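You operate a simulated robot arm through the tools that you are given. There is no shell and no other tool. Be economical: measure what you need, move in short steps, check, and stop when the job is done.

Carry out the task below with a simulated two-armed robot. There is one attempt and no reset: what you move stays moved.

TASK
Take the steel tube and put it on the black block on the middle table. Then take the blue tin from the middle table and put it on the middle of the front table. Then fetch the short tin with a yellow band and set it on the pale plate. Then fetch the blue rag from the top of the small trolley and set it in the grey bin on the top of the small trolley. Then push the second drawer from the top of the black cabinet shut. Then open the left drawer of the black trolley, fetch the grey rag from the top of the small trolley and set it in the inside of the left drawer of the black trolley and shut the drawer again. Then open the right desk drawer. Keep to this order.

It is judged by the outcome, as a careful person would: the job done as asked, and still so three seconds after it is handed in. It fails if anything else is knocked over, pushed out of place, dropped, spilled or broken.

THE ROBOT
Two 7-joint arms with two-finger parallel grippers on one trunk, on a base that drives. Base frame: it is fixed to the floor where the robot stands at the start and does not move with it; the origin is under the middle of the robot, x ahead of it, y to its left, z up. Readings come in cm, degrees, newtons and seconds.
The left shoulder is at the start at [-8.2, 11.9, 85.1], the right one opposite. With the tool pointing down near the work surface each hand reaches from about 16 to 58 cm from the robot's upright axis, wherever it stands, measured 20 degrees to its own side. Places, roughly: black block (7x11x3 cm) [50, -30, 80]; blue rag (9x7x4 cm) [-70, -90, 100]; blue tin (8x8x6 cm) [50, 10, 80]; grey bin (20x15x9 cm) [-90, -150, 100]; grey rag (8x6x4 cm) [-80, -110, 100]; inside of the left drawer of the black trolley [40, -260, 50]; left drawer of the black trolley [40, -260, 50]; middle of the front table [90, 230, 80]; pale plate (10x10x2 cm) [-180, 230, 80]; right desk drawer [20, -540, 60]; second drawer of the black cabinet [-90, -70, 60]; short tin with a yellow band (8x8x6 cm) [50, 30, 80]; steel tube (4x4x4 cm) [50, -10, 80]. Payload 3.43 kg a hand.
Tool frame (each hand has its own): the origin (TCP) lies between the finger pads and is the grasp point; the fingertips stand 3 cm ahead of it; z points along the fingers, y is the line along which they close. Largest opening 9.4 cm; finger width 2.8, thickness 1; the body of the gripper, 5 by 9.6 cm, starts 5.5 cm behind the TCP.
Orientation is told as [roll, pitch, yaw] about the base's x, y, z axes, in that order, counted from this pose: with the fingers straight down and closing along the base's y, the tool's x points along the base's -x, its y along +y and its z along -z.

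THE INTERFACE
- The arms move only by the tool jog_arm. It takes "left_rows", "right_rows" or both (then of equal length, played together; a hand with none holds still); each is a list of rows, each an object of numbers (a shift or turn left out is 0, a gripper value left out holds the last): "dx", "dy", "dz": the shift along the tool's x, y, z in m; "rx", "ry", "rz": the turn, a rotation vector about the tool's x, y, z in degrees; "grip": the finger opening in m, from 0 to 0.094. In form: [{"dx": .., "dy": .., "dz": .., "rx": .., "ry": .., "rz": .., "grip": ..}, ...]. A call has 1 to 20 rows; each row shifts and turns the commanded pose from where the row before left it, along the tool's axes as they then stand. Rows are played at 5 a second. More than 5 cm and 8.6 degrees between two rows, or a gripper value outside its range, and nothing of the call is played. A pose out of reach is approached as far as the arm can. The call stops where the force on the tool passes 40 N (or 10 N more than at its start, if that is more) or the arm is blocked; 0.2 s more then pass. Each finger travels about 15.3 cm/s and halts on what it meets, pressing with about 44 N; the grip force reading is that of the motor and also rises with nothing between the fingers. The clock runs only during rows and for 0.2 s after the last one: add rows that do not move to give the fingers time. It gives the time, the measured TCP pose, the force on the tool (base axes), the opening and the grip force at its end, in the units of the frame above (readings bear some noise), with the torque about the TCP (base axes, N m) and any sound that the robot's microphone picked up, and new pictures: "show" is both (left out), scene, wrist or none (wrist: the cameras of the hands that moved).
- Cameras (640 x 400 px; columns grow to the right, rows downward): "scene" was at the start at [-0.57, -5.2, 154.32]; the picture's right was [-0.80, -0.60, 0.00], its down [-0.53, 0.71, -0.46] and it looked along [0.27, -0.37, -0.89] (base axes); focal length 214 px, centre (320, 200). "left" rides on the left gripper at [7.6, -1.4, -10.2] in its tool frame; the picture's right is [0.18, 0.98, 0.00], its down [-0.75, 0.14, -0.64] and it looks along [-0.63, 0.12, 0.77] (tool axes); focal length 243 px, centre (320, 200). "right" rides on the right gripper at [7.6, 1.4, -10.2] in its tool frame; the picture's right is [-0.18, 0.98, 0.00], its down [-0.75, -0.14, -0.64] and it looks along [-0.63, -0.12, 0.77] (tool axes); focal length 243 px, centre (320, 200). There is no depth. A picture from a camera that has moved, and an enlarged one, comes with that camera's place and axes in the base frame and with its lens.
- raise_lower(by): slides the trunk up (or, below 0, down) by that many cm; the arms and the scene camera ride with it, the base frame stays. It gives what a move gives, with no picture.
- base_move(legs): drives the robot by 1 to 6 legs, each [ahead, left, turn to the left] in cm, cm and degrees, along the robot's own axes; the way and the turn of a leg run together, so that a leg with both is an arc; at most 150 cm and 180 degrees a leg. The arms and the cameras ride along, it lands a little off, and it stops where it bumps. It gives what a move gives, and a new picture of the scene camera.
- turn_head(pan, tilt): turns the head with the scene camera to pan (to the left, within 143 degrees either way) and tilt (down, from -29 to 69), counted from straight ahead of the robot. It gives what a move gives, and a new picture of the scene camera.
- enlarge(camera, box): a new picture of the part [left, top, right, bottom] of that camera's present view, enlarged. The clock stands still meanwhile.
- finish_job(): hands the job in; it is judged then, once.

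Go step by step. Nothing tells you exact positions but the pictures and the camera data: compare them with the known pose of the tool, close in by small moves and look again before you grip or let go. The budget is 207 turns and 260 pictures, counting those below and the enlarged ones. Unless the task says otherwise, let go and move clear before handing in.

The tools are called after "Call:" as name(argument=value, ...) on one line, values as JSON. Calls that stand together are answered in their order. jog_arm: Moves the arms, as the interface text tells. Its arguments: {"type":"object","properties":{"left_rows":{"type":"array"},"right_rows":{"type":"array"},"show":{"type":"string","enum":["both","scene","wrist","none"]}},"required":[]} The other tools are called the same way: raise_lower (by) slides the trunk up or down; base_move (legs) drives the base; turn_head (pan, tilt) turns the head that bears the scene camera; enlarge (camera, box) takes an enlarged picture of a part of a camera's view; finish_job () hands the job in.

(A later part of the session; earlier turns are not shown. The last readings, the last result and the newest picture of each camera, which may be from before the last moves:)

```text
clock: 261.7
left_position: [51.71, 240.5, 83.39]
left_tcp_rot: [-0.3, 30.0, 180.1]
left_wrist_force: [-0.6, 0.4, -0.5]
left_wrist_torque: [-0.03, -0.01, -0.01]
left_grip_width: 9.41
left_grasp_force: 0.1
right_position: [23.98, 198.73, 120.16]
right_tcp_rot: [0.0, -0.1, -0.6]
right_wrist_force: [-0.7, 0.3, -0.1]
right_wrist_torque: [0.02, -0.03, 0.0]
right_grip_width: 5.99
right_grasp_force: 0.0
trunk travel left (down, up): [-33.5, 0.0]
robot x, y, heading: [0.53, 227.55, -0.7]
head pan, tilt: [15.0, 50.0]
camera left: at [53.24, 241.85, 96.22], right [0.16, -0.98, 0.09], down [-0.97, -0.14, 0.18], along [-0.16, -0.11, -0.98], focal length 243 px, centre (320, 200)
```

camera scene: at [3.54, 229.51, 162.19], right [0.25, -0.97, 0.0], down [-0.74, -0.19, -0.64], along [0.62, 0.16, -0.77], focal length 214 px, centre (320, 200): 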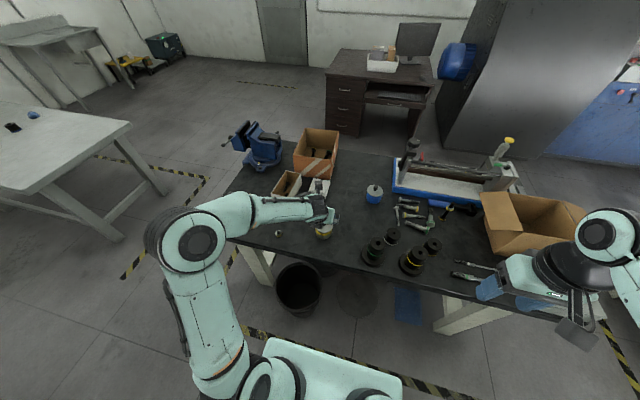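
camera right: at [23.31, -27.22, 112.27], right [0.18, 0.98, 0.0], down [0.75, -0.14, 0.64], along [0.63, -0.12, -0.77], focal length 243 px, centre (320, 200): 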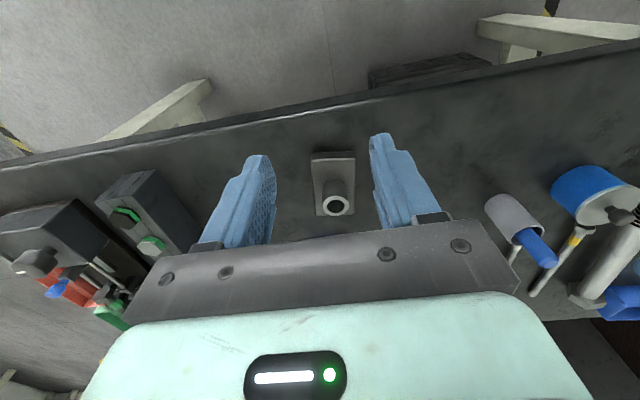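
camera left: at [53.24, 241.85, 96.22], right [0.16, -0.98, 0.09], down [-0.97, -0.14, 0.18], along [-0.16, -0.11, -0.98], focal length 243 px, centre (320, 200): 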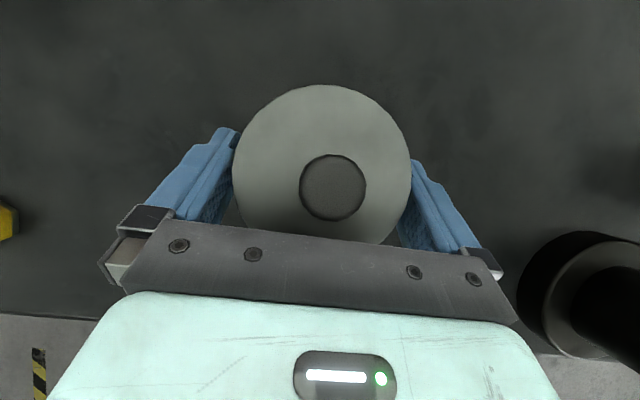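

No contact. Closing.

Call:
jog_arm(left_rows=[{"grip": 0.065}, {"grip": 0.065}, {"grip": 0.065}, {"grip": 0.065}, {"dx": -0.005, "dz": -0.00866}, {"dx": -0.005, "dz": -0.00866}, {"dx": -0.005, "dz": -0.00866}, {}, {}])

```text
clock: 263.7
left_position: [49.11, 240.23, 84.94]
left_tcp_rot: [-0.3, 30.0, 180.0]
left_wrist_force: [-0.3, 1.1, -1.0]
left_wrist_torque: [-0.01, -0.04, 0.03]
left_grip_width: 7.66
left_grasp_force: 44.2
right_position: [23.98, 198.66, 120.28]
right_tcp_rot: [0.0, -0.1, -0.6]
right_wrist_force: [-0.2, -0.1, -0.7]
right_wrist_torque: [0.01, -0.03, -0.02]
right_grip_width: 5.98
right_grasp_force: 0.2
trunk travel left (down, up): [-33.5, 0.0]
robot x, y, heading: [0.33, 227.49, -0.6]
head pan, tilt: [15.0, 50.0]
heard: snap
camera scene: at [3.54, 229.51, 162.19], right [0.25, -0.97, 0.0], down [-0.74, -0.19, -0.64], along [0.62, 0.16, -0.77], focal length 214 px, centre (320, 200)
camera left: at [50.58, 241.83, 97.62], right [0.16, -0.98, 0.09], down [-0.97, -0.14, 0.18], along [-0.16, -0.11, -0.98], focal length 243 px, centre (320, 200)
```

scene: 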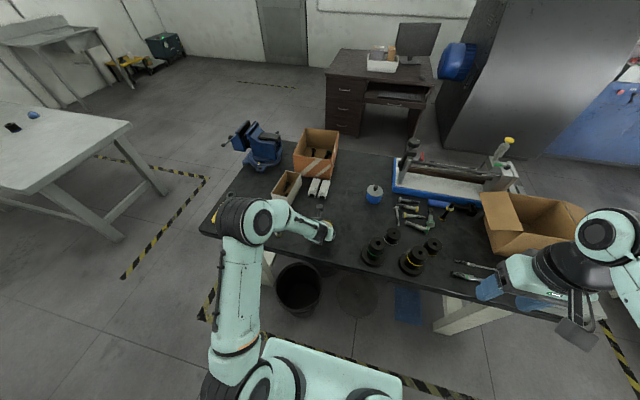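
left: 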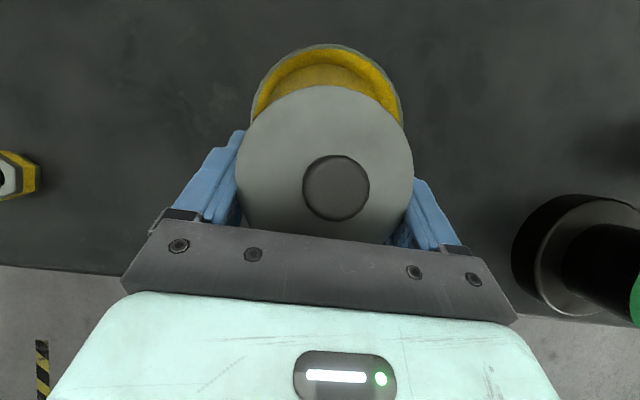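

I mis-signed the lift and the lid slid off with the hand; the body still stands. I reverse exactly that motion to set the lid back and release.

Call:
jog_arm(left_rows=[{"dx": 0.005, "dz": 0.00866}, {"dx": 0.005, "dz": 0.00866}, {"dx": 0.005, "dz": 0.00866}, {}, {}, {"grip": 0.08}, {"grip": 0.094}, {"grip": 0.094}, {}], show="wrist")

```text
clock: 265.7
left_position: [51.7, 240.49, 83.46]
left_tcp_rot: [-0.3, 30.0, 179.9]
left_wrist_force: [-0.2, -1.1, 0.0]
left_wrist_torque: [0.01, -0.01, -0.02]
left_grip_width: 9.39
left_grasp_force: 0.1
right_position: [23.92, 198.67, 120.08]
right_tcp_rot: [0.0, -0.2, -0.6]
right_wrist_force: [-0.2, 1.2, 0.4]
right_wrist_torque: [-0.03, -0.03, -0.02]
right_grip_width: 6.0
right_grasp_force: 0.0
trunk travel left (down, up): [-33.5, 0.0]
robot x, y, heading: [0.58, 227.74, -0.7]
head pan, tilt: [15.0, 50.0]
heard: snap
camera left: at [53.13, 241.89, 96.17], right [0.16, -0.98, 0.09], down [-0.97, -0.14, 0.18], along [-0.16, -0.11, -0.98], focal length 243 px, centre (320, 200)
```

left: 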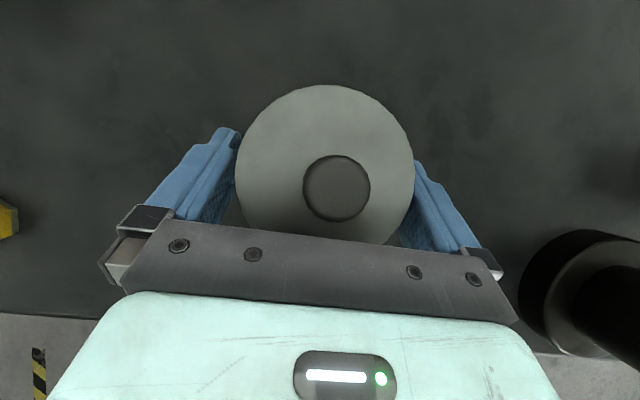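

The lid snapped back on. I retry with the pads a bit lower on the body, closing only, and listen.

Call:
jog_arm(left_rows=[{"dx": -0.0028, "dz": -0.003}, {}, {"grip": 0.072}, {"grip": 0.072}, {"grip": 0.072}, {}], show="none")

```text
clock: 267.1
left_position: [51.2, 240.37, 83.62]
left_tcp_rot: [-0.3, 30.0, 179.9]
left_wrist_force: [0.8, -2.0, 1.0]
left_wrist_torque: [0.12, -0.03, -0.04]
left_grip_width: 7.49
left_grasp_force: 43.7
right_position: [24.04, 198.63, 120.06]
right_tcp_rot: [0.0, 0.0, -0.5]
right_wrist_force: [-0.3, -0.2, -0.4]
right_wrist_torque: [-0.02, 0.0, -0.02]
right_grip_width: 5.96
right_grasp_force: 0.0
trunk travel left (down, up): [-33.5, 0.0]
robot x, y, heading: [0.49, 227.64, -0.4]
head pan, tilt: [15.0, 50.0]
heard: snap
```

Squeezing here pops the lid too, so a separate transfer is safest: body first, then lid. I release (lid re-seats), back out, straighten, and turn the hand back to normal.

Call:
jog_arm(left_rows=[{"grip": 0.08}, {"grip": 0.094}, {"grip": 0.094}, {"dz": -0.04}, {"dz": -0.04}, {"dz": -0.04}, {"dz": -0.04}, {"ry": -7.5}, {"ry": -7.5}, {"ry": -7.5}, {"ry": -7.5}, {"rz": -8}, {"rz": -8}, {"rz": -8}, {"rz": -8}, {"rz": -8}, {"rz": -8}, {"rz": -8}, {"rz": -8}, {}], show="none")

Call:
jog_arm(left_rows=[{"rz": -8.2}, {"rz": -8.2}, {"rz": -8.2}, {"rz": -8.2}, {"rz": -8.2}, {"rz": -8.2}, {"rz": -8.2}, {"rz": -8.2}, {"rz": -8.2}, {"rz": -8.2}, {"rz": -8.2}, {"rz": -8.2}, {"rz": -8.2}, {"rz": -8.2}, {"dx": -0.03}, {"dx": -0.03}, {}, {}], show="wrist")

```text
clock: 271.3
left_position: [43.33, 240.48, 97.39]
left_tcp_rot: [-0.1, 0.2, -115.8]
left_wrist_force: [0.0, -0.6, -0.3]
left_wrist_torque: [0.01, -0.01, 0.0]
left_grip_width: 9.4
left_grasp_force: 0.0
right_position: [23.92, 198.82, 120.14]
right_tcp_rot: [0.0, -0.1, -0.6]
right_wrist_force: [1.1, 0.1, 0.4]
right_wrist_torque: [-0.04, 0.0, -0.01]
right_grip_width: 5.98
right_grasp_force: 0.1
trunk travel left (down, up): [-33.5, 0.0]
robot x, y, heading: [0.49, 227.38, -0.4]
head pan, tilt: [15.0, 50.0]
```

```text
clock: 275.1
left_position: [49.46, 240.3, 97.4]
left_tcp_rot: [0.2, 0.0, -1.1]
left_wrist_force: [0.6, -0.1, 0.2]
left_wrist_torque: [0.01, -0.01, -0.03]
left_grip_width: 9.42
left_grasp_force: 0.1
right_position: [23.81, 198.71, 120.21]
right_tcp_rot: [0.0, -0.1, -0.6]
right_wrist_force: [0.7, -0.1, 0.0]
right_wrist_torque: [0.02, 0.01, 0.01]
right_grip_width: 6.03
right_grasp_force: 0.1
trunk travel left (down, up): [-33.5, 0.0]
robot x, y, heading: [0.32, 227.81, -0.6]
head pan, tilt: [15.0, 50.0]
camera left: at [41.7, 239.02, 107.67], right [-0.17, 0.99, 0.0], down [0.76, 0.12, 0.64], along [0.63, 0.11, -0.77], focal length 243 px, centre (320, 200)
```

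left: 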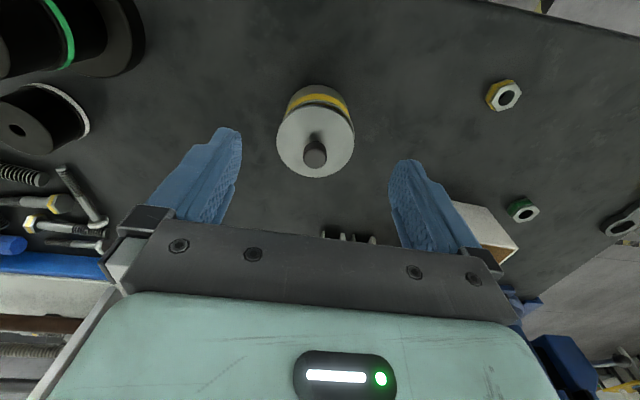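

The lid is on, knob at [52.5,240.5]. I grip the knob and lift 1 cm to see whether the lid releases or the tin comes along.

Call:
jog_arm(left_rows=[{"dx": -0.03, "dy": 0.002, "grip": 0.05}, {"dz": 0.03}, {"dz": 0.03}, {"dz": 0.025}, {}, {"grip": 0.0}, {"grip": 0.0}, {"grip": 0.0}, {"dz": -0.005}, {"dz": -0.005}, {}, {}], show="wrist")

```text
clock: 277.7
left_position: [52.37, 240.41, 89.92]
left_tcp_rot: [0.2, 0.0, -1.1]
left_wrist_force: [0.0, -0.2, -0.3]
left_wrist_torque: [0.02, -0.04, 0.04]
left_grip_width: 1.94
left_grasp_force: 43.6
right_position: [23.94, 198.75, 120.17]
right_tcp_rot: [0.0, -0.1, -0.5]
right_wrist_force: [0.8, -0.9, 0.5]
right_wrist_torque: [-0.01, 0.0, -0.01]
right_grip_width: 5.99
right_grasp_force: 0.0
trunk travel left (down, up): [-33.5, 0.0]
robot x, y, heading: [0.84, 227.87, -0.5]
head pan, tilt: [15.0, 50.0]
camera left: at [44.72, 239.28, 100.19], right [-0.16, 0.99, 0.0], down [0.76, 0.12, 0.64], along [0.63, 0.11, -0.77], focal length 243 px, centre (320, 200)
```

left: 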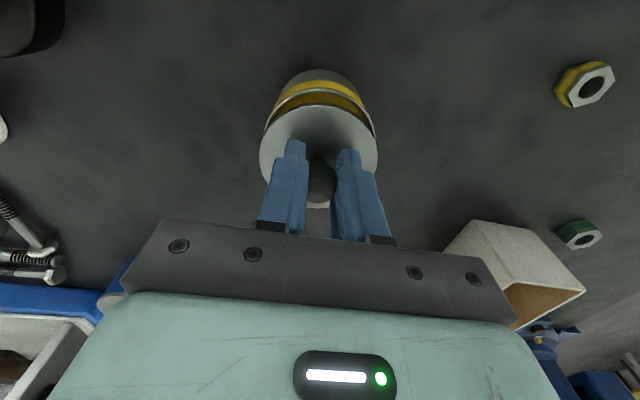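

The lid comes off freely (it had not latched). I set it aside at about [57,251] on the table.

Call:
jog_arm(left_rows=[{"dz": -0.02}, {"dx": -0.016, "dy": 0.036}, {"dx": -0.015, "dy": 0.035}, {"dx": -0.015, "dy": 0.035}, {"dz": 0.04}, {"dz": 0.03}, {"dz": 0.008}, {"dz": 0.004}, {}, {"grip": 0.03}, {"grip": 0.045}, {"dz": -0.03}, {"dz": -0.05}, {"dz": -0.04}, {"dx": 0.035, "dy": -0.035, "grip": 0.094}, {"dx": 0.035, "dy": -0.035}, {"dy": -0.036}, {}, {}], show="wrist")

```text
clock: 281.7
left_position: [49.67, 240.5, 95.68]
left_tcp_rot: [0.2, 0.0, -1.2]
left_wrist_force: [-0.5, 0.5, -0.4]
left_wrist_torque: [0.0, -0.02, 0.0]
left_grip_width: 9.37
left_grasp_force: 0.0
right_position: [23.89, 198.75, 120.21]
right_tcp_rot: [0.0, 0.0, -0.5]
right_wrist_force: [-0.1, -0.1, 0.0]
right_wrist_torque: [0.0, -0.01, 0.01]
right_grip_width: 6.03
right_grasp_force: 0.0
trunk travel left (down, up): [-33.5, 0.0]
robot x, y, heading: [0.54, 227.56, -0.3]
head pan, tilt: [15.0, 50.0]
camera left: at [42.04, 239.17, 105.94], right [-0.17, 0.99, 0.0], down [0.76, 0.12, 0.64], along [0.63, 0.11, -0.77], focal length 243 px, centre (320, 200)
```

left: 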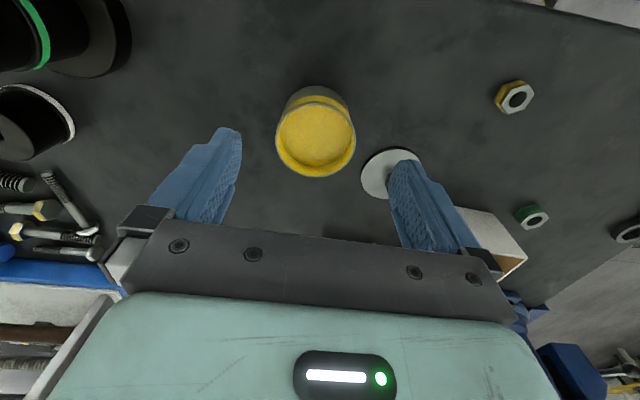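

The body holds a yellow paste. I grip it vertically, keep it level, lift and draw it in.

Call:
jog_arm(left_rows=[{"dx": -0.023, "rz": -1.2}, {"dz": 0.04}, {"dz": 0.04}, {"dz": 0.03}, {"dz": 0.014}, {}, {"grip": 0.065}, {"grip": 0.065}, {"grip": 0.065}, {}, {"dz": -0.03}, {"dz": -0.05}, {"dz": -0.05}, {"dz": -0.05, "dx": 0.0}, {"dz": -0.04, "dx": 0.03}, {"dx": 0.04}, {"dx": 0.04}, {}, {}], show="wrist")

```text
clock: 285.7
left_position: [41.05, 240.39, 105.24]
left_tcp_rot: [0.2, 0.0, 0.1]
left_wrist_force: [0.3, -0.7, -4.6]
left_wrist_torque: [0.02, 0.0, -0.02]
left_grip_width: 7.29
left_grasp_force: 44.1
right_position: [23.86, 198.71, 120.22]
right_tcp_rot: [0.0, -0.1, -0.6]
right_wrist_force: [0.2, -0.4, 0.1]
right_wrist_torque: [0.02, -0.01, 0.0]
right_grip_width: 6.02
right_grasp_force: 0.1
trunk travel left (down, up): [-33.5, 0.0]
robot x, y, heading: [0.49, 227.8, -0.4]
head pan, tilt: [15.0, 50.0]
camera left: at [33.46, 238.96, 115.57], right [-0.19, 0.98, 0.0], down [0.75, 0.14, 0.64], along [0.63, 0.12, -0.77], focal length 243 px, centre (320, 200)
```

left: 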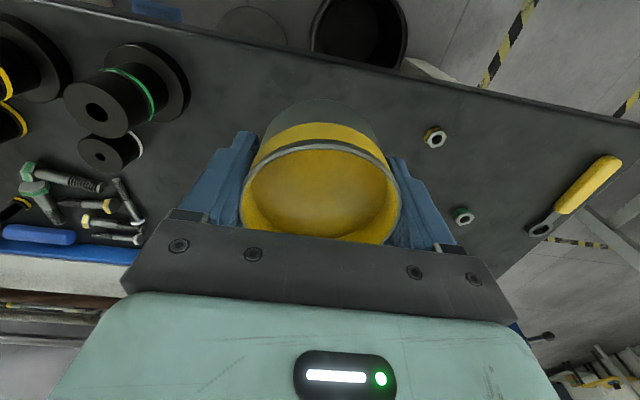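

Call:
base_move(legs=[[-76, 24, 0], [0, 0, 180], [43, 0, 0]])

```text
clock: 299.6
left_position: [-157.73, 237.69, 105.28]
left_tcp_rot: [0.2, 0.1, -178.4]
left_wrist_force: [-0.7, 0.2, -6.2]
left_wrist_torque: [-0.03, 0.0, -0.01]
left_grip_width: 7.24
left_grasp_force: 43.7
right_position: [-141.81, 279.82, 120.12]
right_tcp_rot: [0.0, -0.1, -179.1]
right_wrist_force: [0.0, -0.1, -0.8]
right_wrist_torque: [-0.01, -0.02, 0.01]
right_grip_width: 6.02
right_grasp_force: 0.0
trunk travel left (down, up): [-33.5, 0.0]
robot x, y, heading: [-117.42, 251.5, -179.4]
head pan, tilt: [15.0, 50.0]
camera scene: at [-120.42, 249.35, 162.17], right [-0.28, 0.96, 0.0], down [0.74, 0.21, -0.64], along [-0.62, -0.18, -0.77], focal length 214 px, centre (320, 200)
```

scene: 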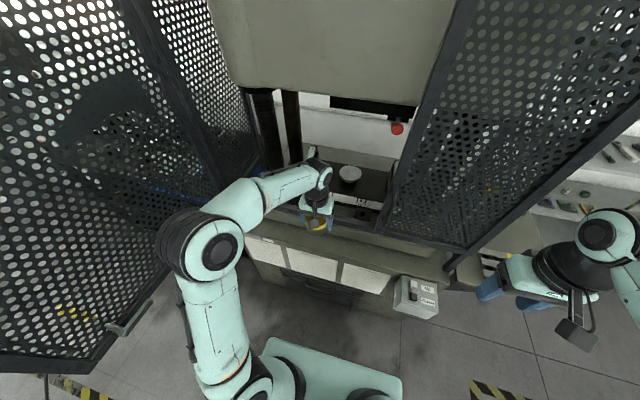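

Call:
jog_arm(left_rows=[{"dx": -0.03, "rz": 1.6}, {"dx": -0.03}, {"dx": -0.02}, {}, {}], show="none")

Call:
base_move(legs=[[12, 3, 0]])

```text
clock: 300.8
left_position: [-165.75, 237.6, 105.2]
left_tcp_rot: [0.2, 0.2, 180.0]
left_wrist_force: [-0.1, 0.2, -5.6]
left_wrist_torque: [0.0, 0.01, -0.01]
left_grip_width: 7.23
left_grasp_force: 44.2
right_position: [-141.64, 279.8, 120.22]
right_tcp_rot: [0.0, 0.0, -179.1]
right_wrist_force: [0.0, 0.1, 0.4]
right_wrist_torque: [-0.02, 0.02, 0.0]
right_grip_width: 5.99
right_grasp_force: 0.2
trunk travel left (down, up): [-33.5, 0.0]
robot x, y, heading: [-117.64, 251.39, -178.9]
head pan, tilt: [15.0, 50.0]
```

```text
clock: 302.1
left_position: [-177.7, 234.49, 105.16]
left_tcp_rot: [0.2, 0.1, 180.1]
left_wrist_force: [0.1, 0.2, -5.7]
left_wrist_torque: [0.02, -0.01, 0.01]
left_grip_width: 7.23
left_grasp_force: 44.5
right_position: [-153.72, 276.62, 120.13]
right_tcp_rot: [0.0, 0.0, -179.1]
right_wrist_force: [0.5, -0.3, -0.9]
right_wrist_torque: [-0.01, 0.0, 0.0]
right_grip_width: 5.99
right_grasp_force: 0.0
trunk travel left (down, up): [-33.5, 0.0]
robot x, y, heading: [-129.66, 248.58, -179.0]
head pan, tilt: [15.0, 50.0]
camera scene: at [-132.46, 246.16, 162.16], right [-0.28, 0.96, 0.0], down [0.74, 0.21, -0.64], along [-0.62, -0.18, -0.77], focal length 214 px, centre (320, 200)
```

scene: 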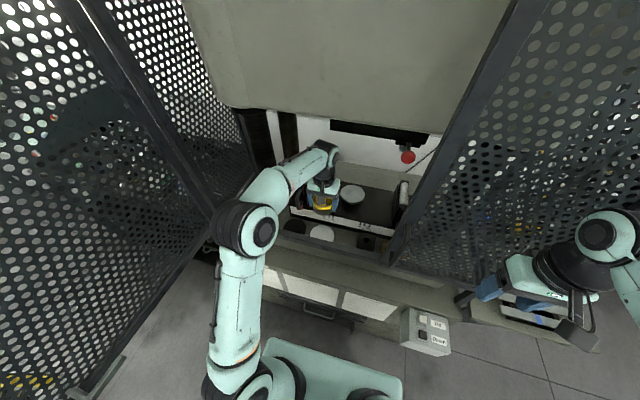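

Plate re-measured at [-177.6,234.1], right below. Lowering in steps.

Call:
jog_arm(left_rows=[{"dz": 0.03, "dy": 0.003}, {"dz": 0.03}, {"dz": 0.03}, {"dz": 0.03}, {"dz": 0.015}, {"dz": 0.005}, {}], show="wrist")

```text
clock: 303.7
left_position: [-177.87, 234.04, 91.16]
left_tcp_rot: [0.2, 0.2, 180.1]
left_wrist_force: [-0.2, 0.1, -6.3]
left_wrist_torque: [0.01, 0.03, -0.02]
left_grip_width: 7.24
left_grasp_force: 43.8
right_position: [-153.75, 276.64, 120.22]
right_tcp_rot: [0.0, -0.1, -179.2]
right_wrist_force: [-0.8, 0.5, 0.5]
right_wrist_torque: [-0.02, 0.0, 0.01]
right_grip_width: 5.99
right_grasp_force: 0.1
trunk travel left (down, up): [-33.5, 0.0]
robot x, y, heading: [-129.47, 248.46, -178.9]
head pan, tilt: [15.0, 50.0]
camera left: at [-170.28, 235.53, 101.42], right [0.18, -0.98, 0.0], down [-0.75, -0.14, 0.64], along [-0.63, -0.12, -0.77], focal length 243 px, centre (320, 200)
```

left: 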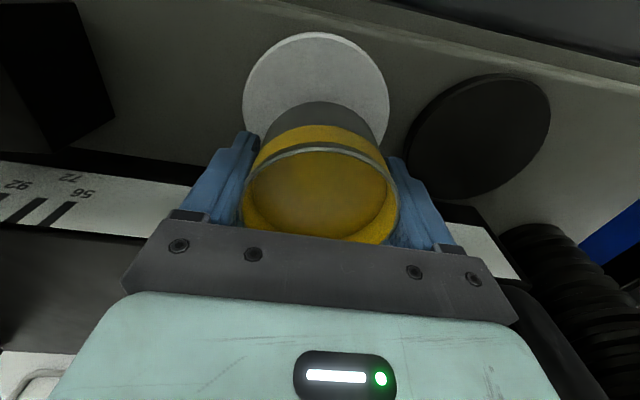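

Call:
jog_arm(left_rows=[{"dx": 0.006, "dy": -0.004}, {"dz": 0.015}, {"dz": 0.01}, {"dz": 0.002}, {"dz": 0.002}, {"dz": 0.002}, {}, {}], show="wrist")

```text
clock: 305.5
left_position: [-177.36, 234.48, 88.4]
left_tcp_rot: [0.2, -0.6, -180.0]
left_wrist_force: [-1.6, -3.6, 35.1]
left_wrist_torque: [0.07, -0.07, 0.22]
left_grip_width: 7.25
left_grasp_force: 43.8
right_position: [-153.58, 276.75, 120.28]
right_tcp_rot: [-0.1, -0.3, -179.1]
right_wrist_force: [-0.2, 1.1, 0.0]
right_wrist_torque: [-0.03, 0.01, 0.0]
right_grip_width: 6.01
right_grasp_force: 0.0
trunk travel left (down, up): [-33.5, 0.0]
robot x, y, heading: [-129.76, 248.23, -179.1]
head pan, tilt: [15.0, 50.0]
camera left: at [-169.6, 235.98, 98.68], right [0.18, -0.98, 0.0], down [-0.75, -0.14, 0.65], along [-0.64, -0.12, -0.76], focal length 243 px, centre (320, 200)
```

left: 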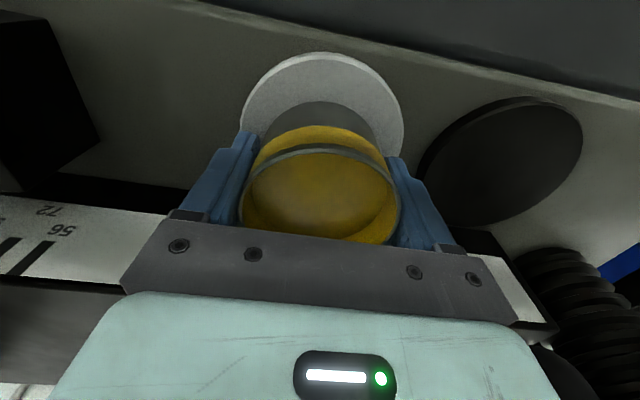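

It touches, about 1 cm deep of centre. I lift slightly, shift 8 mm toward me, lower and release.

Call:
jog_arm(left_rows=[{"dz": -0.01}, {"dx": 0.008}, {}, {"dz": 0.004}, {"dz": 0.002}, {"dz": 0.002}, {}, {}], show="none")

```text
clock: 307.3
left_position: [-176.5, 234.48, 88.51]
left_tcp_rot: [0.3, -0.1, 180.0]
left_wrist_force: [3.4, -0.3, 14.7]
left_wrist_torque: [0.11, 0.57, 0.06]
left_grip_width: 7.22
left_grasp_force: 43.7
right_position: [-153.63, 276.52, 120.33]
right_tcp_rot: [0.1, -0.1, -179.1]
right_wrist_force: [0.0, 0.2, -0.5]
right_wrist_torque: [0.03, 0.01, -0.01]
right_grip_width: 6.01
right_grasp_force: 0.0
trunk travel left (down, up): [-33.5, 0.0]
robot x, y, heading: [-129.79, 248.35, -179.0]
head pan, tilt: [15.0, 50.0]
```

Call:
jog_arm(left_rows=[{"dz": -0.001, "grip": 0.08}, {"grip": 0.09}, {"grip": 0.09}, {"dz": -0.03}, {"dz": -0.05}, {"dz": -0.05}, {"dz": -0.05}, {"dx": 0.03}, {"dx": 0.03}, {}], show="wrist")

Call:
enlarge(camera="scene", box=[270, 170, 410, 270])

```text
clock: 309.5
left_position: [-170.38, 234.59, 106.49]
left_tcp_rot: [0.3, 0.2, 180.0]
left_wrist_force: [-0.1, -0.4, 0.1]
left_wrist_torque: [0.0, 0.04, -0.03]
left_grip_width: 9.0
left_grasp_force: 0.1
right_position: [-153.84, 276.66, 120.19]
right_tcp_rot: [0.0, -0.1, -179.0]
right_wrist_force: [0.7, -0.8, -0.1]
right_wrist_torque: [0.01, 0.0, -0.01]
right_grip_width: 6.02
right_grasp_force: 0.0
trunk travel left (down, up): [-33.5, 0.0]
robot x, y, heading: [-129.84, 247.99, -179.1]
head pan, tilt: [15.0, 50.0]
camera left: at [-162.81, 236.11, 116.76], right [0.18, -0.98, 0.0], down [-0.75, -0.14, 0.64], along [-0.63, -0.12, -0.77], focal length 243 px, centre (320, 200)
```

left: 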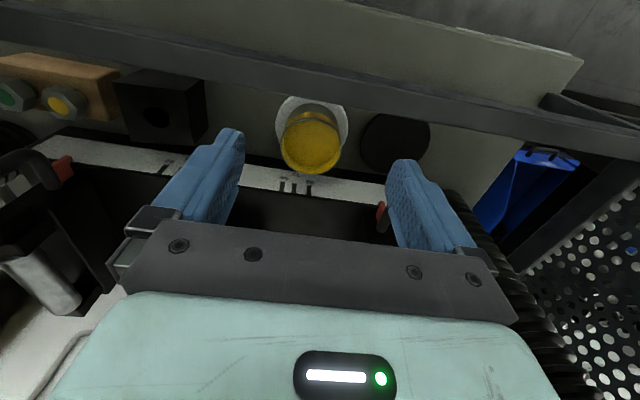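

```text
4.00 times, centred on (340, 220) of scene
camera zoom: at [-132.58, 246.17, 162.19], right [-0.28, 0.96, 0.0], down [0.74, 0.21, -0.64], along [-0.62, -0.18, -0.77], focal length 858 px, centre (240, 120)
```

zoom: 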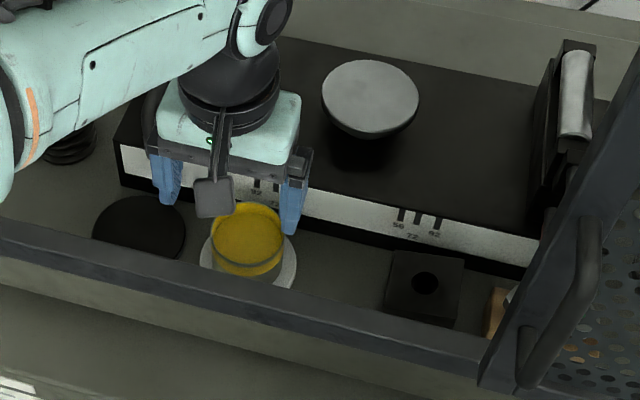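

The body sits well on the plate. Now back to the front table for the lid.

Call:
base_move(legs=[[-53, 0, -0.9], [0, 0, 180], [78, -17, 0]])

Call:
jog_arm(left_rows=[{"dx": -0.03, "dy": 0.02, "grip": 0.05}, {"dx": -0.03, "dy": 0.02}, {"dx": -0.03, "dy": 0.02}, {"dz": 0.03}, {"dz": 0.03}, {}, {}], show="wrist")

```text
clock: 323.8
left_position: [41.83, 245.45, 106.48]
left_tcp_rot: [0.2, 0.1, -1.0]
left_wrist_force: [-0.1, -1.0, -0.2]
left_wrist_torque: [-0.01, 0.02, -0.03]
left_grip_width: 9.04
left_grasp_force: 0.1
right_position: [24.48, 203.63, 120.31]
right_tcp_rot: [0.0, -0.2, 0.0]
right_wrist_force: [-0.1, 0.2, -0.6]
right_wrist_torque: [0.0, 0.0, 0.02]
right_grip_width: 6.0
right_grasp_force: 0.1
trunk travel left (down, up): [-33.5, 0.0]
robot x, y, heading: [0.48, 232.34, 0.2]
head pan, tilt: [15.0, 50.0]
camera scene: at [3.77, 234.31, 162.18], right [0.26, -0.97, 0.0], down [-0.74, -0.2, -0.64], along [0.62, 0.17, -0.77], focal length 214 px, centre (320, 200)
```

scene: 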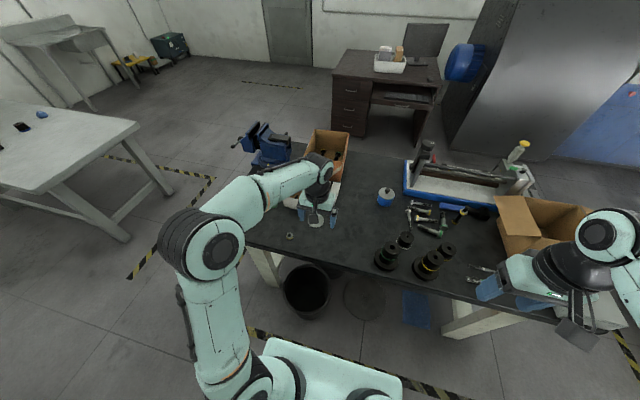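

```text
clock: 325.4
left_position: [50.73, 251.47, 100.67]
left_tcp_rot: [0.3, 0.0, -1.1]
left_wrist_force: [-0.1, 0.0, 0.5]
left_wrist_torque: [-0.01, 0.0, -0.01]
left_grip_width: 4.99
left_grasp_force: 0.1
right_position: [24.49, 203.69, 120.27]
right_tcp_rot: [0.0, -0.1, -0.1]
right_wrist_force: [0.5, -0.5, -0.1]
right_wrist_torque: [0.01, 0.01, 0.01]
right_grip_width: 6.02
right_grasp_force: 0.1
trunk travel left (down, up): [-33.5, 0.0]
robot x, y, heading: [0.67, 232.63, -0.0]
head pan, tilt: [15.0, 50.0]
camera left: at [43.06, 250.14, 110.89], right [-0.17, 0.99, 0.0], down [0.76, 0.13, 0.64], along [0.63, 0.11, -0.77], focal length 243 px, centre (320, 200)
```

left: 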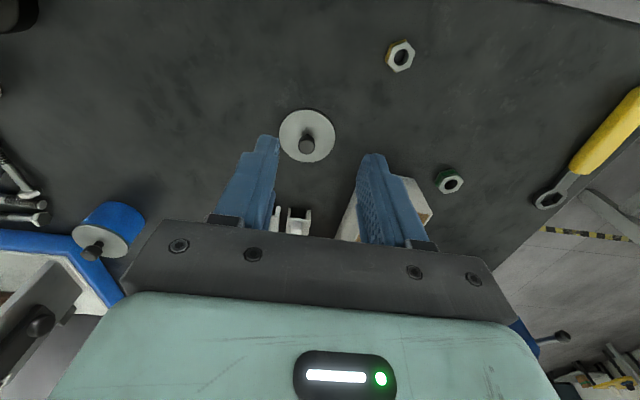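

Lid at [57.4,250.9]. I descend onto its knob and pick it up.

Call:
jog_arm(left_rows=[{"dx": -0.035, "dy": -0.006, "rz": -1.1}, {"dx": -0.032, "dz": 0.02}, {"dz": 0.05}, {"dz": 0.05}, {"dz": 0.03}, {"dz": 0.021}, {}, {"grip": 0.0}, {"grip": 0.0}, {"grip": 0.0}, {"dz": -0.03}, {"dz": -0.05}, {"dz": -0.05}, {"dz": -0.05, "dx": 0.0}, {"dz": -0.045, "dx": 0.02}, {"dx": 0.045}, {"dx": 0.045}, {"dx": 0.04}, {}], show="wrist")

```text
clock: 329.4
left_position: [42.57, 250.62, 105.88]
left_tcp_rot: [0.2, -0.1, 0.1]
left_wrist_force: [-0.1, -0.6, -0.4]
left_wrist_torque: [0.01, 0.01, 0.0]
left_grip_width: 1.93
left_grasp_force: 44.1
right_position: [24.59, 203.69, 120.17]
right_tcp_rot: [-0.1, 0.0, 0.1]
right_wrist_force: [-0.5, 0.3, 1.3]
right_wrist_torque: [0.03, 0.01, 0.01]
right_grip_width: 5.99
right_grasp_force: 0.1
trunk travel left (down, up): [-33.5, 0.0]
robot x, y, heading: [0.83, 232.4, 0.1]
head pan, tilt: [15.0, 50.0]
camera left: at [34.98, 249.27, 116.22], right [-0.19, 0.98, 0.0], down [0.75, 0.14, 0.64], along [0.63, 0.12, -0.77], focal length 243 px, centre (320, 200)
```

left: 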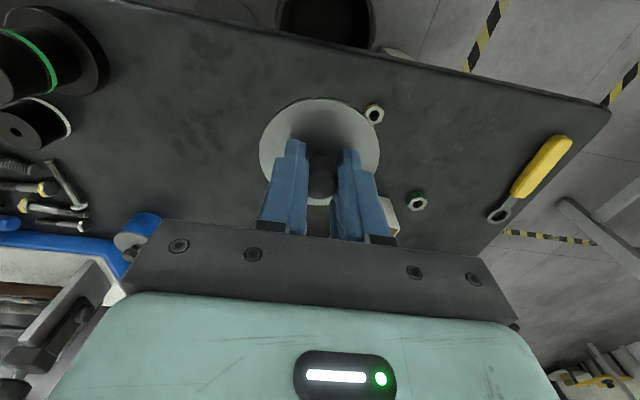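

Call:
base_move(legs=[[-77, 20, 0], [0, 0, 180], [43, 0, 0]])

Call:
jog_arm(left_rows=[{"dx": -0.03}, {"dx": -0.03}, {}, {}], show="none")

```text
clock: 343.3
left_position: [-159.38, 227.92, 105.87]
left_tcp_rot: [0.2, 0.1, -176.1]
left_wrist_force: [-0.9, 0.3, -0.6]
left_wrist_torque: [0.0, 0.01, 0.01]
left_grip_width: 1.93
left_grasp_force: 44.3
right_position: [-144.48, 276.04, 120.14]
right_tcp_rot: [0.1, -0.2, -176.2]
right_wrist_force: [-0.4, 0.2, -0.4]
right_wrist_torque: [0.01, 0.0, 0.03]
right_grip_width: 6.0
right_grasp_force: 0.1
trunk travel left (down, up): [-33.5, 0.0]
robot x, y, heading: [-119.02, 249.25, -176.0]
head pan, tilt: [15.0, 50.0]
camera scene: at [-121.74, 246.62, 162.18], right [-0.32, 0.95, 0.0], down [0.72, 0.25, -0.64], along [-0.61, -0.21, -0.77], focal length 214 px, centre (320, 200)
```

scene: 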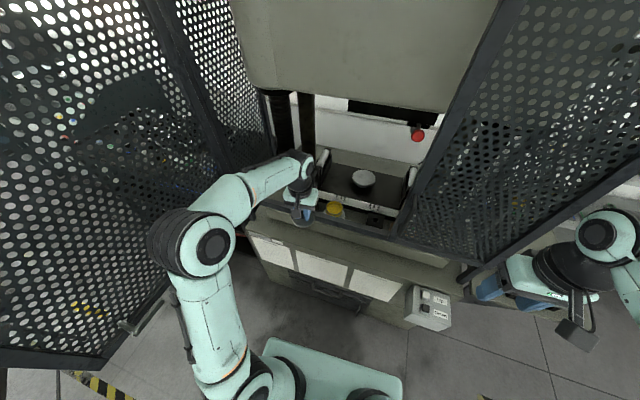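

```text
clock: 344.3
left_position: [-165.63, 227.46, 106.17]
left_tcp_rot: [0.3, 0.1, -176.0]
left_wrist_force: [-0.1, 0.0, -0.3]
left_wrist_torque: [0.01, 0.01, -0.02]
left_grip_width: 1.91
left_grasp_force: 44.0
right_position: [-144.58, 275.86, 120.17]
right_tcp_rot: [-0.1, -0.1, -176.2]
right_wrist_force: [-0.4, 0.1, -0.4]
right_wrist_torque: [-0.01, 0.0, 0.01]
right_grip_width: 6.02
right_grasp_force: 0.0
trunk travel left (down, up): [-33.5, 0.0]
robot x, y, heading: [-119.17, 249.06, -176.0]
head pan, tilt: [15.0, 50.0]
```

Call:
base_move(legs=[[0, 0, -4], [9.5, -4, 0]])

Call:
jog_arm(left_rows=[{"dz": 0.03}, {"dz": 0.02}, {}, {}], show="wrist")

```text
clock: 345.9
left_position: [-176.24, 234.9, 105.96]
left_tcp_rot: [0.2, 0.1, 179.8]
left_wrist_force: [0.9, 0.5, -1.3]
left_wrist_torque: [0.02, 0.01, 0.0]
left_grip_width: 1.94
left_grasp_force: 44.2
right_position: [-151.8, 281.64, 120.17]
right_tcp_rot: [0.1, -0.2, 179.6]
right_wrist_force: [0.3, 0.1, -0.6]
right_wrist_torque: [-0.01, 0.0, 0.02]
right_grip_width: 6.0
right_grasp_force: 0.1
trunk travel left (down, up): [-33.5, 0.0]
robot x, y, heading: [-128.46, 252.67, 179.4]
head pan, tilt: [15.0, 50.0]
camera scene: at [-131.22, 250.72, 162.16], right [-0.25, 0.97, 0.0], down [0.74, 0.2, -0.64], along [-0.62, -0.16, -0.77], focal length 214 px, centre (320, 200)
```

scene: 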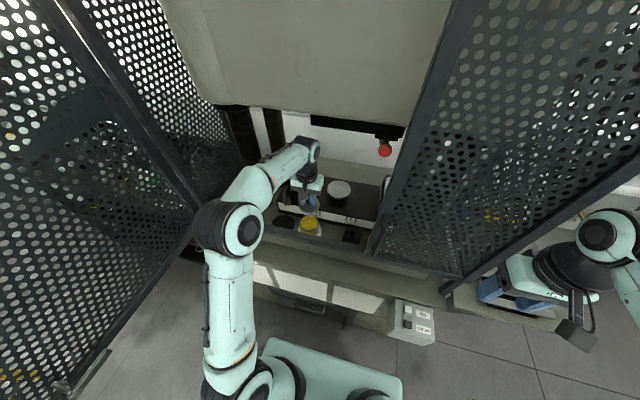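

```text
clock: 346.9
left_position: [-176.32, 234.88, 101.02]
left_tcp_rot: [0.1, 0.2, 179.8]
left_wrist_force: [0.3, 0.5, -0.3]
left_wrist_torque: [0.0, -0.03, -0.01]
left_grip_width: 1.91
left_grasp_force: 44.2
right_position: [-151.8, 281.61, 120.26]
right_tcp_rot: [0.0, -0.2, 179.6]
right_wrist_force: [0.2, -0.2, 0.0]
right_wrist_torque: [0.0, 0.02, 0.03]
right_grip_width: 5.99
right_grasp_force: 0.1
trunk travel left (down, up): [-33.5, 0.0]
robot x, y, heading: [-128.03, 252.93, 179.8]
head pan, tilt: [15.0, 50.0]
camera left: at [-168.81, 236.49, 111.34], right [0.18, -0.98, 0.0], down [-0.75, -0.14, 0.64], along [-0.63, -0.12, -0.77], focal length 243 px, centre (320, 200)
```

left: 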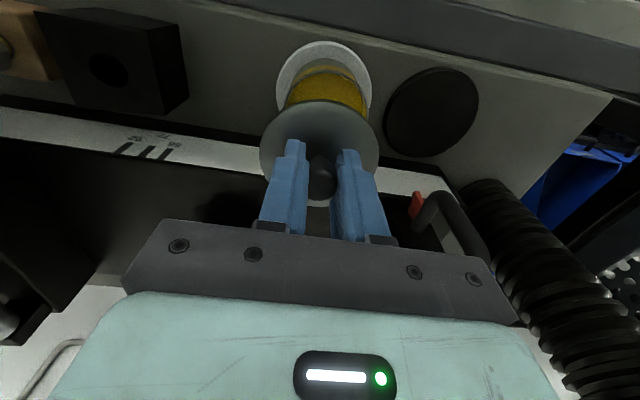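

Call:
enlarge(camera="left", box=[250, 30, 400, 130])

```text
4.00 times, centred on (325, 80) of left
camera zoom: at [-168.81, 236.49, 111.34], right [0.18, -0.98, 0.0], down [-0.75, -0.14, 0.64], along [-0.63, -0.12, -0.77], focal length 970 px, centre (300, 680)
```

zoom: 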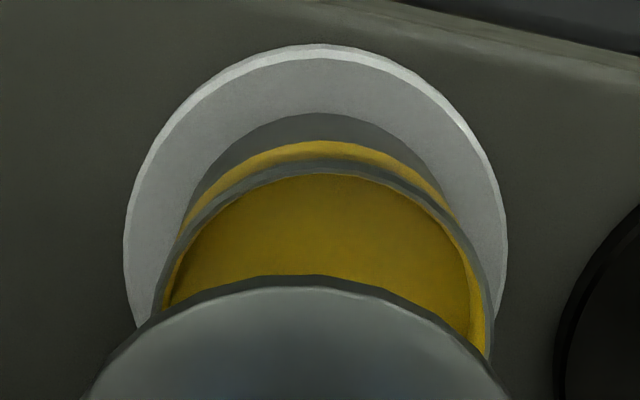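

Body centre is 6 mm to the side of the lid's centre; I correct that and lower to just above the rim.

Call:
jog_arm(left_rows=[{"dy": 0.0057}, {"dz": 0.03}, {"dz": 0.022}, {}, {}], show="wrist")

Call:
enlarge(camera="left", box=[240, 60, 400, 160])

```text
clock: 348.1
left_position: [-176.42, 234.29, 95.82]
left_tcp_rot: [0.2, 0.0, 179.9]
left_wrist_force: [-0.2, -0.5, 0.5]
left_wrist_torque: [0.0, -0.01, -0.01]
left_grip_width: 1.92
left_grasp_force: 44.2
right_position: [-151.93, 281.61, 120.21]
right_tcp_rot: [0.1, -0.2, 179.6]
right_wrist_force: [-0.1, 0.4, -0.8]
right_wrist_torque: [-0.04, 0.0, -0.02]
right_grip_width: 6.01
right_grasp_force: 0.0
trunk travel left (down, up): [-33.5, 0.0]
robot x, y, heading: [-128.3, 252.99, 179.5]
head pan, tilt: [15.0, 50.0]
camera left: at [-168.78, 235.75, 106.08], right [0.18, -0.98, 0.0], down [-0.75, -0.14, 0.64], along [-0.63, -0.12, -0.77], focal length 243 px, centre (320, 200)
```

left: 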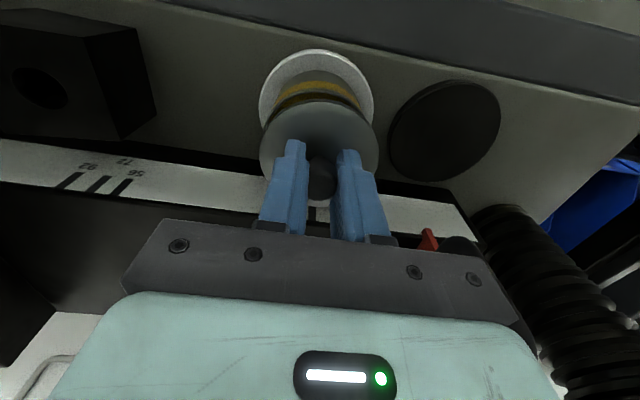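

```text
4.00 times, centred on (320, 110) of left
camera zoom: at [-168.78, 235.75, 106.08], right [0.18, -0.98, 0.0], down [-0.75, -0.14, 0.64], along [-0.63, -0.12, -0.77], focal length 970 px, centre (320, 560)
```

zoom: 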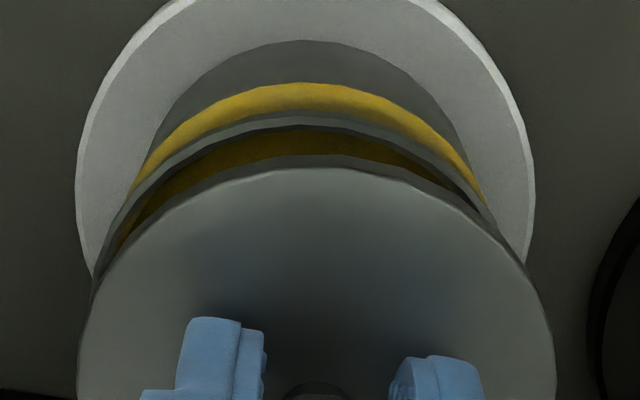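

Aligned within a millimetre. Lowering until contact.

Call:
jog_arm(left_rows=[{"dz": 0.012}, {"dz": 0.003}, {"dz": 0.002}, {"dz": 0.002}, {"dz": 0.002}, {}], show="none")

Call:
enlarge(camera="left", box=[240, 60, 400, 160])

```text
clock: 349.4
left_position: [-176.56, 234.28, 94.48]
left_tcp_rot: [0.1, -0.6, 179.9]
left_wrist_force: [5.6, -0.4, 18.1]
left_wrist_torque: [0.0, -0.67, -0.01]
left_grip_width: 1.95
left_grasp_force: 44.0
right_position: [-151.74, 281.66, 120.2]
right_tcp_rot: [0.1, -0.2, 179.8]
right_wrist_force: [0.2, 0.5, -0.1]
right_wrist_torque: [0.01, -0.05, 0.03]
right_grip_width: 5.99
right_grasp_force: 0.0
trunk travel left (down, up): [-33.5, 0.0]
robot x, y, heading: [-128.46, 252.74, 179.7]
head pan, tilt: [15.0, 50.0]
stopped in row 6 (left hand): the force on the tool passed its limit at 41 N (the readings are from after the stop); the commanded pose is now the measured one
```

```text
4.00 times, centred on (320, 110) of left
camera zoom: at [-168.69, 235.67, 104.58], right [0.18, -0.98, 0.0], down [-0.75, -0.14, 0.65], along [-0.64, -0.12, -0.76], focal length 970 px, centre (320, 560)
```

zoom: 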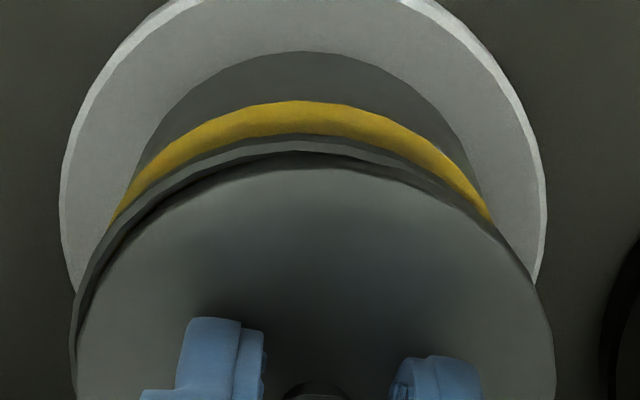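

Call:
jog_arm(left_rows=[{"dz": -0.008, "ry": 0.6}, {"dx": 0.0035, "dy": -0.001}, {}, {"dz": 0.004}, {"dz": 0.002}, {"dz": 0.001}, {"dz": 0.001}, {}], show="none")

Call:
enlarge(camera="left", box=[240, 60, 400, 160])

```text
clock: 351.2
left_position: [-176.11, 234.24, 94.39]
left_tcp_rot: [0.3, 0.0, 179.9]
left_wrist_force: [3.7, 1.2, 17.2]
left_wrist_torque: [0.1, 0.02, -0.02]
left_grip_width: 1.94
left_grasp_force: 44.2
right_position: [-151.83, 281.68, 120.33]
right_tcp_rot: [0.1, -0.2, 179.7]
right_wrist_force: [0.4, -0.1, 0.2]
right_wrist_torque: [0.01, 0.03, 0.04]
right_grip_width: 5.98
right_grasp_force: 0.0
trunk travel left (down, up): [-33.5, 0.0]
robot x, y, heading: [-128.51, 252.83, 179.8]
head pan, tilt: [15.0, 50.0]
```

```text
4.00 times, centred on (320, 110) of left
camera zoom: at [-168.53, 235.82, 104.64], right [0.18, -0.98, 0.0], down [-0.75, -0.14, 0.64], along [-0.63, -0.12, -0.77], focal length 970 px, centre (320, 560)
```

zoom: 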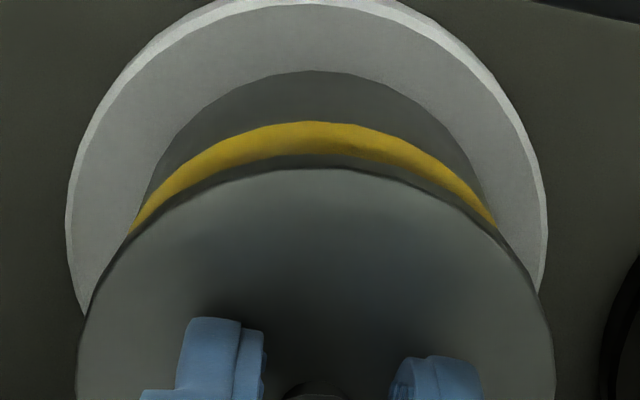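

Lid seated evenly. I ease, release and rise, listening for the snap.

Call:
jog_arm(left_rows=[{"dz": -0.0015}, {}, {"grip": 0.03}, {"grip": 0.045}, {}, {"dz": -0.03}, {"dz": -0.04}, {"dz": -0.04}, {"dx": 0.04}, {"dx": 0.04}, {}], show="wrist")

```text
clock: 353.6
left_position: [-168.05, 234.28, 105.29]
left_tcp_rot: [0.2, 0.2, 179.8]
left_wrist_force: [-0.6, 0.3, 0.1]
left_wrist_torque: [-0.02, -0.05, 0.0]
left_grip_width: 4.49
left_grasp_force: 0.0
right_position: [-151.96, 281.59, 120.31]
right_tcp_rot: [0.0, 0.0, 179.6]
right_wrist_force: [0.3, 0.6, -0.5]
right_wrist_torque: [-0.01, 0.02, -0.03]
right_grip_width: 6.0
right_grasp_force: 0.0
trunk travel left (down, up): [-33.5, 0.0]
robot x, y, heading: [-128.55, 252.8, 179.6]
head pan, tilt: [15.0, 50.0]
camera left: at [-160.54, 235.83, 115.59], right [0.18, -0.98, 0.0], down [-0.76, -0.14, 0.64], along [-0.63, -0.12, -0.77], focal length 243 px, centre (320, 200)
```

left: 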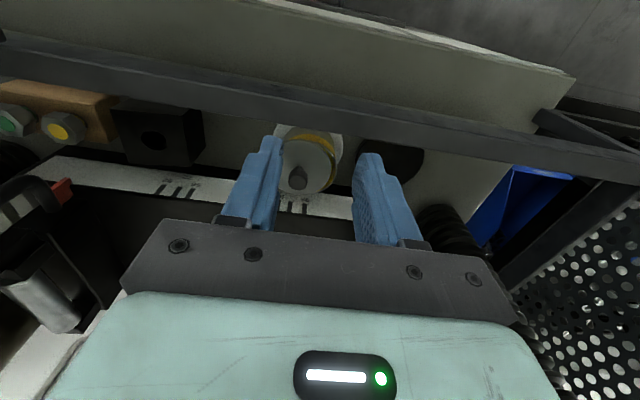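

Call:
enlarge(camera="left", box=[250, 110, 360, 210])

```text
4.00 times, centred on (305, 160) of left
camera zoom: at [-160.54, 235.83, 115.59], right [0.18, -0.98, 0.0], down [-0.76, -0.14, 0.64], along [-0.63, -0.12, -0.77], focal length 970 px, centre (380, 360)
```

zoom: 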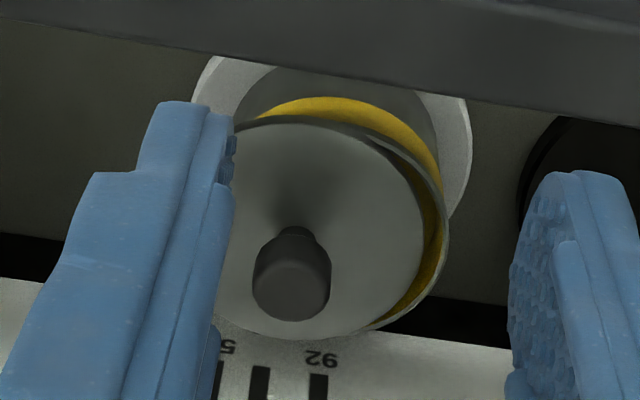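

The lid has slid a few millimetres to one side. I regrip the knob, recentre it over the body and check.

Call:
jog_arm(left_rows=[{"dx": -0.04, "dy": -0.007}, {"dx": -0.04}, {"dz": 0.04}, {"dz": 0.04}, {"dz": 0.028}, {}, {"grip": 0.0}, {"grip": 0.0}, {"grip": 0.0}, {"dz": -0.006}, {}], show="none")

Call:
enlarge(camera="left", box=[240, 60, 400, 160])

```text
clock: 356.0
left_position: [-176.24, 235.09, 94.9]
left_tcp_rot: [0.3, 0.3, 179.7]
left_wrist_force: [0.8, 0.1, 0.4]
left_wrist_torque: [0.03, 0.0, 0.01]
left_grip_width: 1.94
left_grasp_force: 44.1
right_position: [-151.81, 281.66, 120.33]
right_tcp_rot: [0.0, -0.1, 179.7]
right_wrist_force: [0.6, -0.2, -0.1]
right_wrist_torque: [-0.03, 0.02, 0.0]
right_grip_width: 5.98
right_grasp_force: 0.1
trunk travel left (down, up): [-33.5, 0.0]
robot x, y, heading: [-128.2, 252.78, 179.7]
head pan, tilt: [15.0, 50.0]
```

```text
4.00 times, centred on (320, 110) of left
camera zoom: at [-168.64, 236.53, 105.23], right [0.18, -0.98, 0.0], down [-0.76, -0.14, 0.64], along [-0.63, -0.12, -0.77], focal length 970 px, centre (320, 560)
```

zoom: 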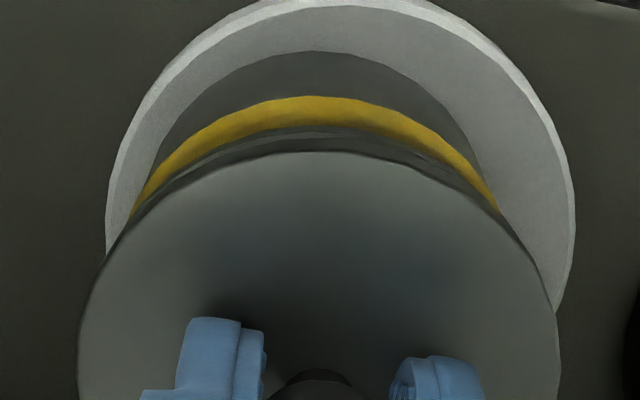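

The body and lid are aligned now (both moved a little together, still on the plate). I lower, touch, relax fully, and release.

Call:
jog_arm(left_rows=[{"dx": 0.001, "dz": 0.004}, {"dz": 0.002}, {"dz": 0.001}, {}, {}], show="none")

```text
clock: 357.2
left_position: [-175.99, 234.98, 94.51]
left_tcp_rot: [0.2, 0.0, 179.9]
left_wrist_force: [0.7, -0.9, 5.1]
left_wrist_torque: [0.05, 0.12, 0.01]
left_grip_width: 1.89
left_grasp_force: 44.1
right_position: [-151.86, 281.6, 120.21]
right_tcp_rot: [0.0, -0.2, 179.6]
right_wrist_force: [-0.3, 0.4, 0.4]
right_wrist_torque: [0.05, -0.02, -0.02]
right_grip_width: 6.02
right_grasp_force: 0.0
trunk travel left (down, up): [-33.5, 0.0]
robot x, y, heading: [-128.14, 252.71, 179.5]
head pan, tilt: [15.0, 50.0]
```

Call:
jog_arm(left_rows=[{"grip": 0.024}, {"grip": 0.03}, {"grip": 0.04}, {}, {}], show="none")

Call:
enlarge(camera="left", box=[240, 60, 400, 160])

```text
clock: 358.4
left_position: [-176.05, 234.96, 94.36]
left_tcp_rot: [0.2, 0.1, 179.9]
left_wrist_force: [0.1, -2.8, 7.5]
left_wrist_torque: [-0.05, 0.03, 0.01]
left_grip_width: 3.94
left_grasp_force: 0.0
right_position: [-151.91, 281.65, 120.14]
right_tcp_rot: [0.0, -0.2, 179.7]
right_wrist_force: [0.5, -0.3, -0.3]
right_wrist_torque: [0.01, 0.0, 0.01]
right_grip_width: 6.0
right_grasp_force: 0.1
trunk travel left (down, up): [-33.5, 0.0]
robot x, y, heading: [-127.8, 252.57, 179.4]
head pan, tilt: [15.0, 50.0]
```

```text
4.00 times, centred on (320, 110) of left
camera zoom: at [-168.47, 236.47, 104.67], right [0.18, -0.98, 0.0], down [-0.76, -0.14, 0.64], along [-0.63, -0.12, -0.77], focal length 970 px, centre (320, 560)
```

zoom: 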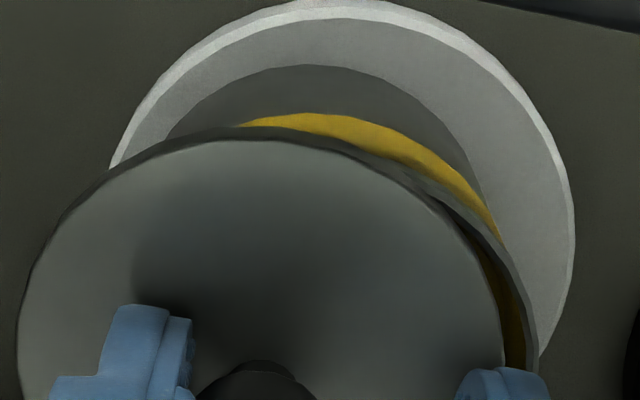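

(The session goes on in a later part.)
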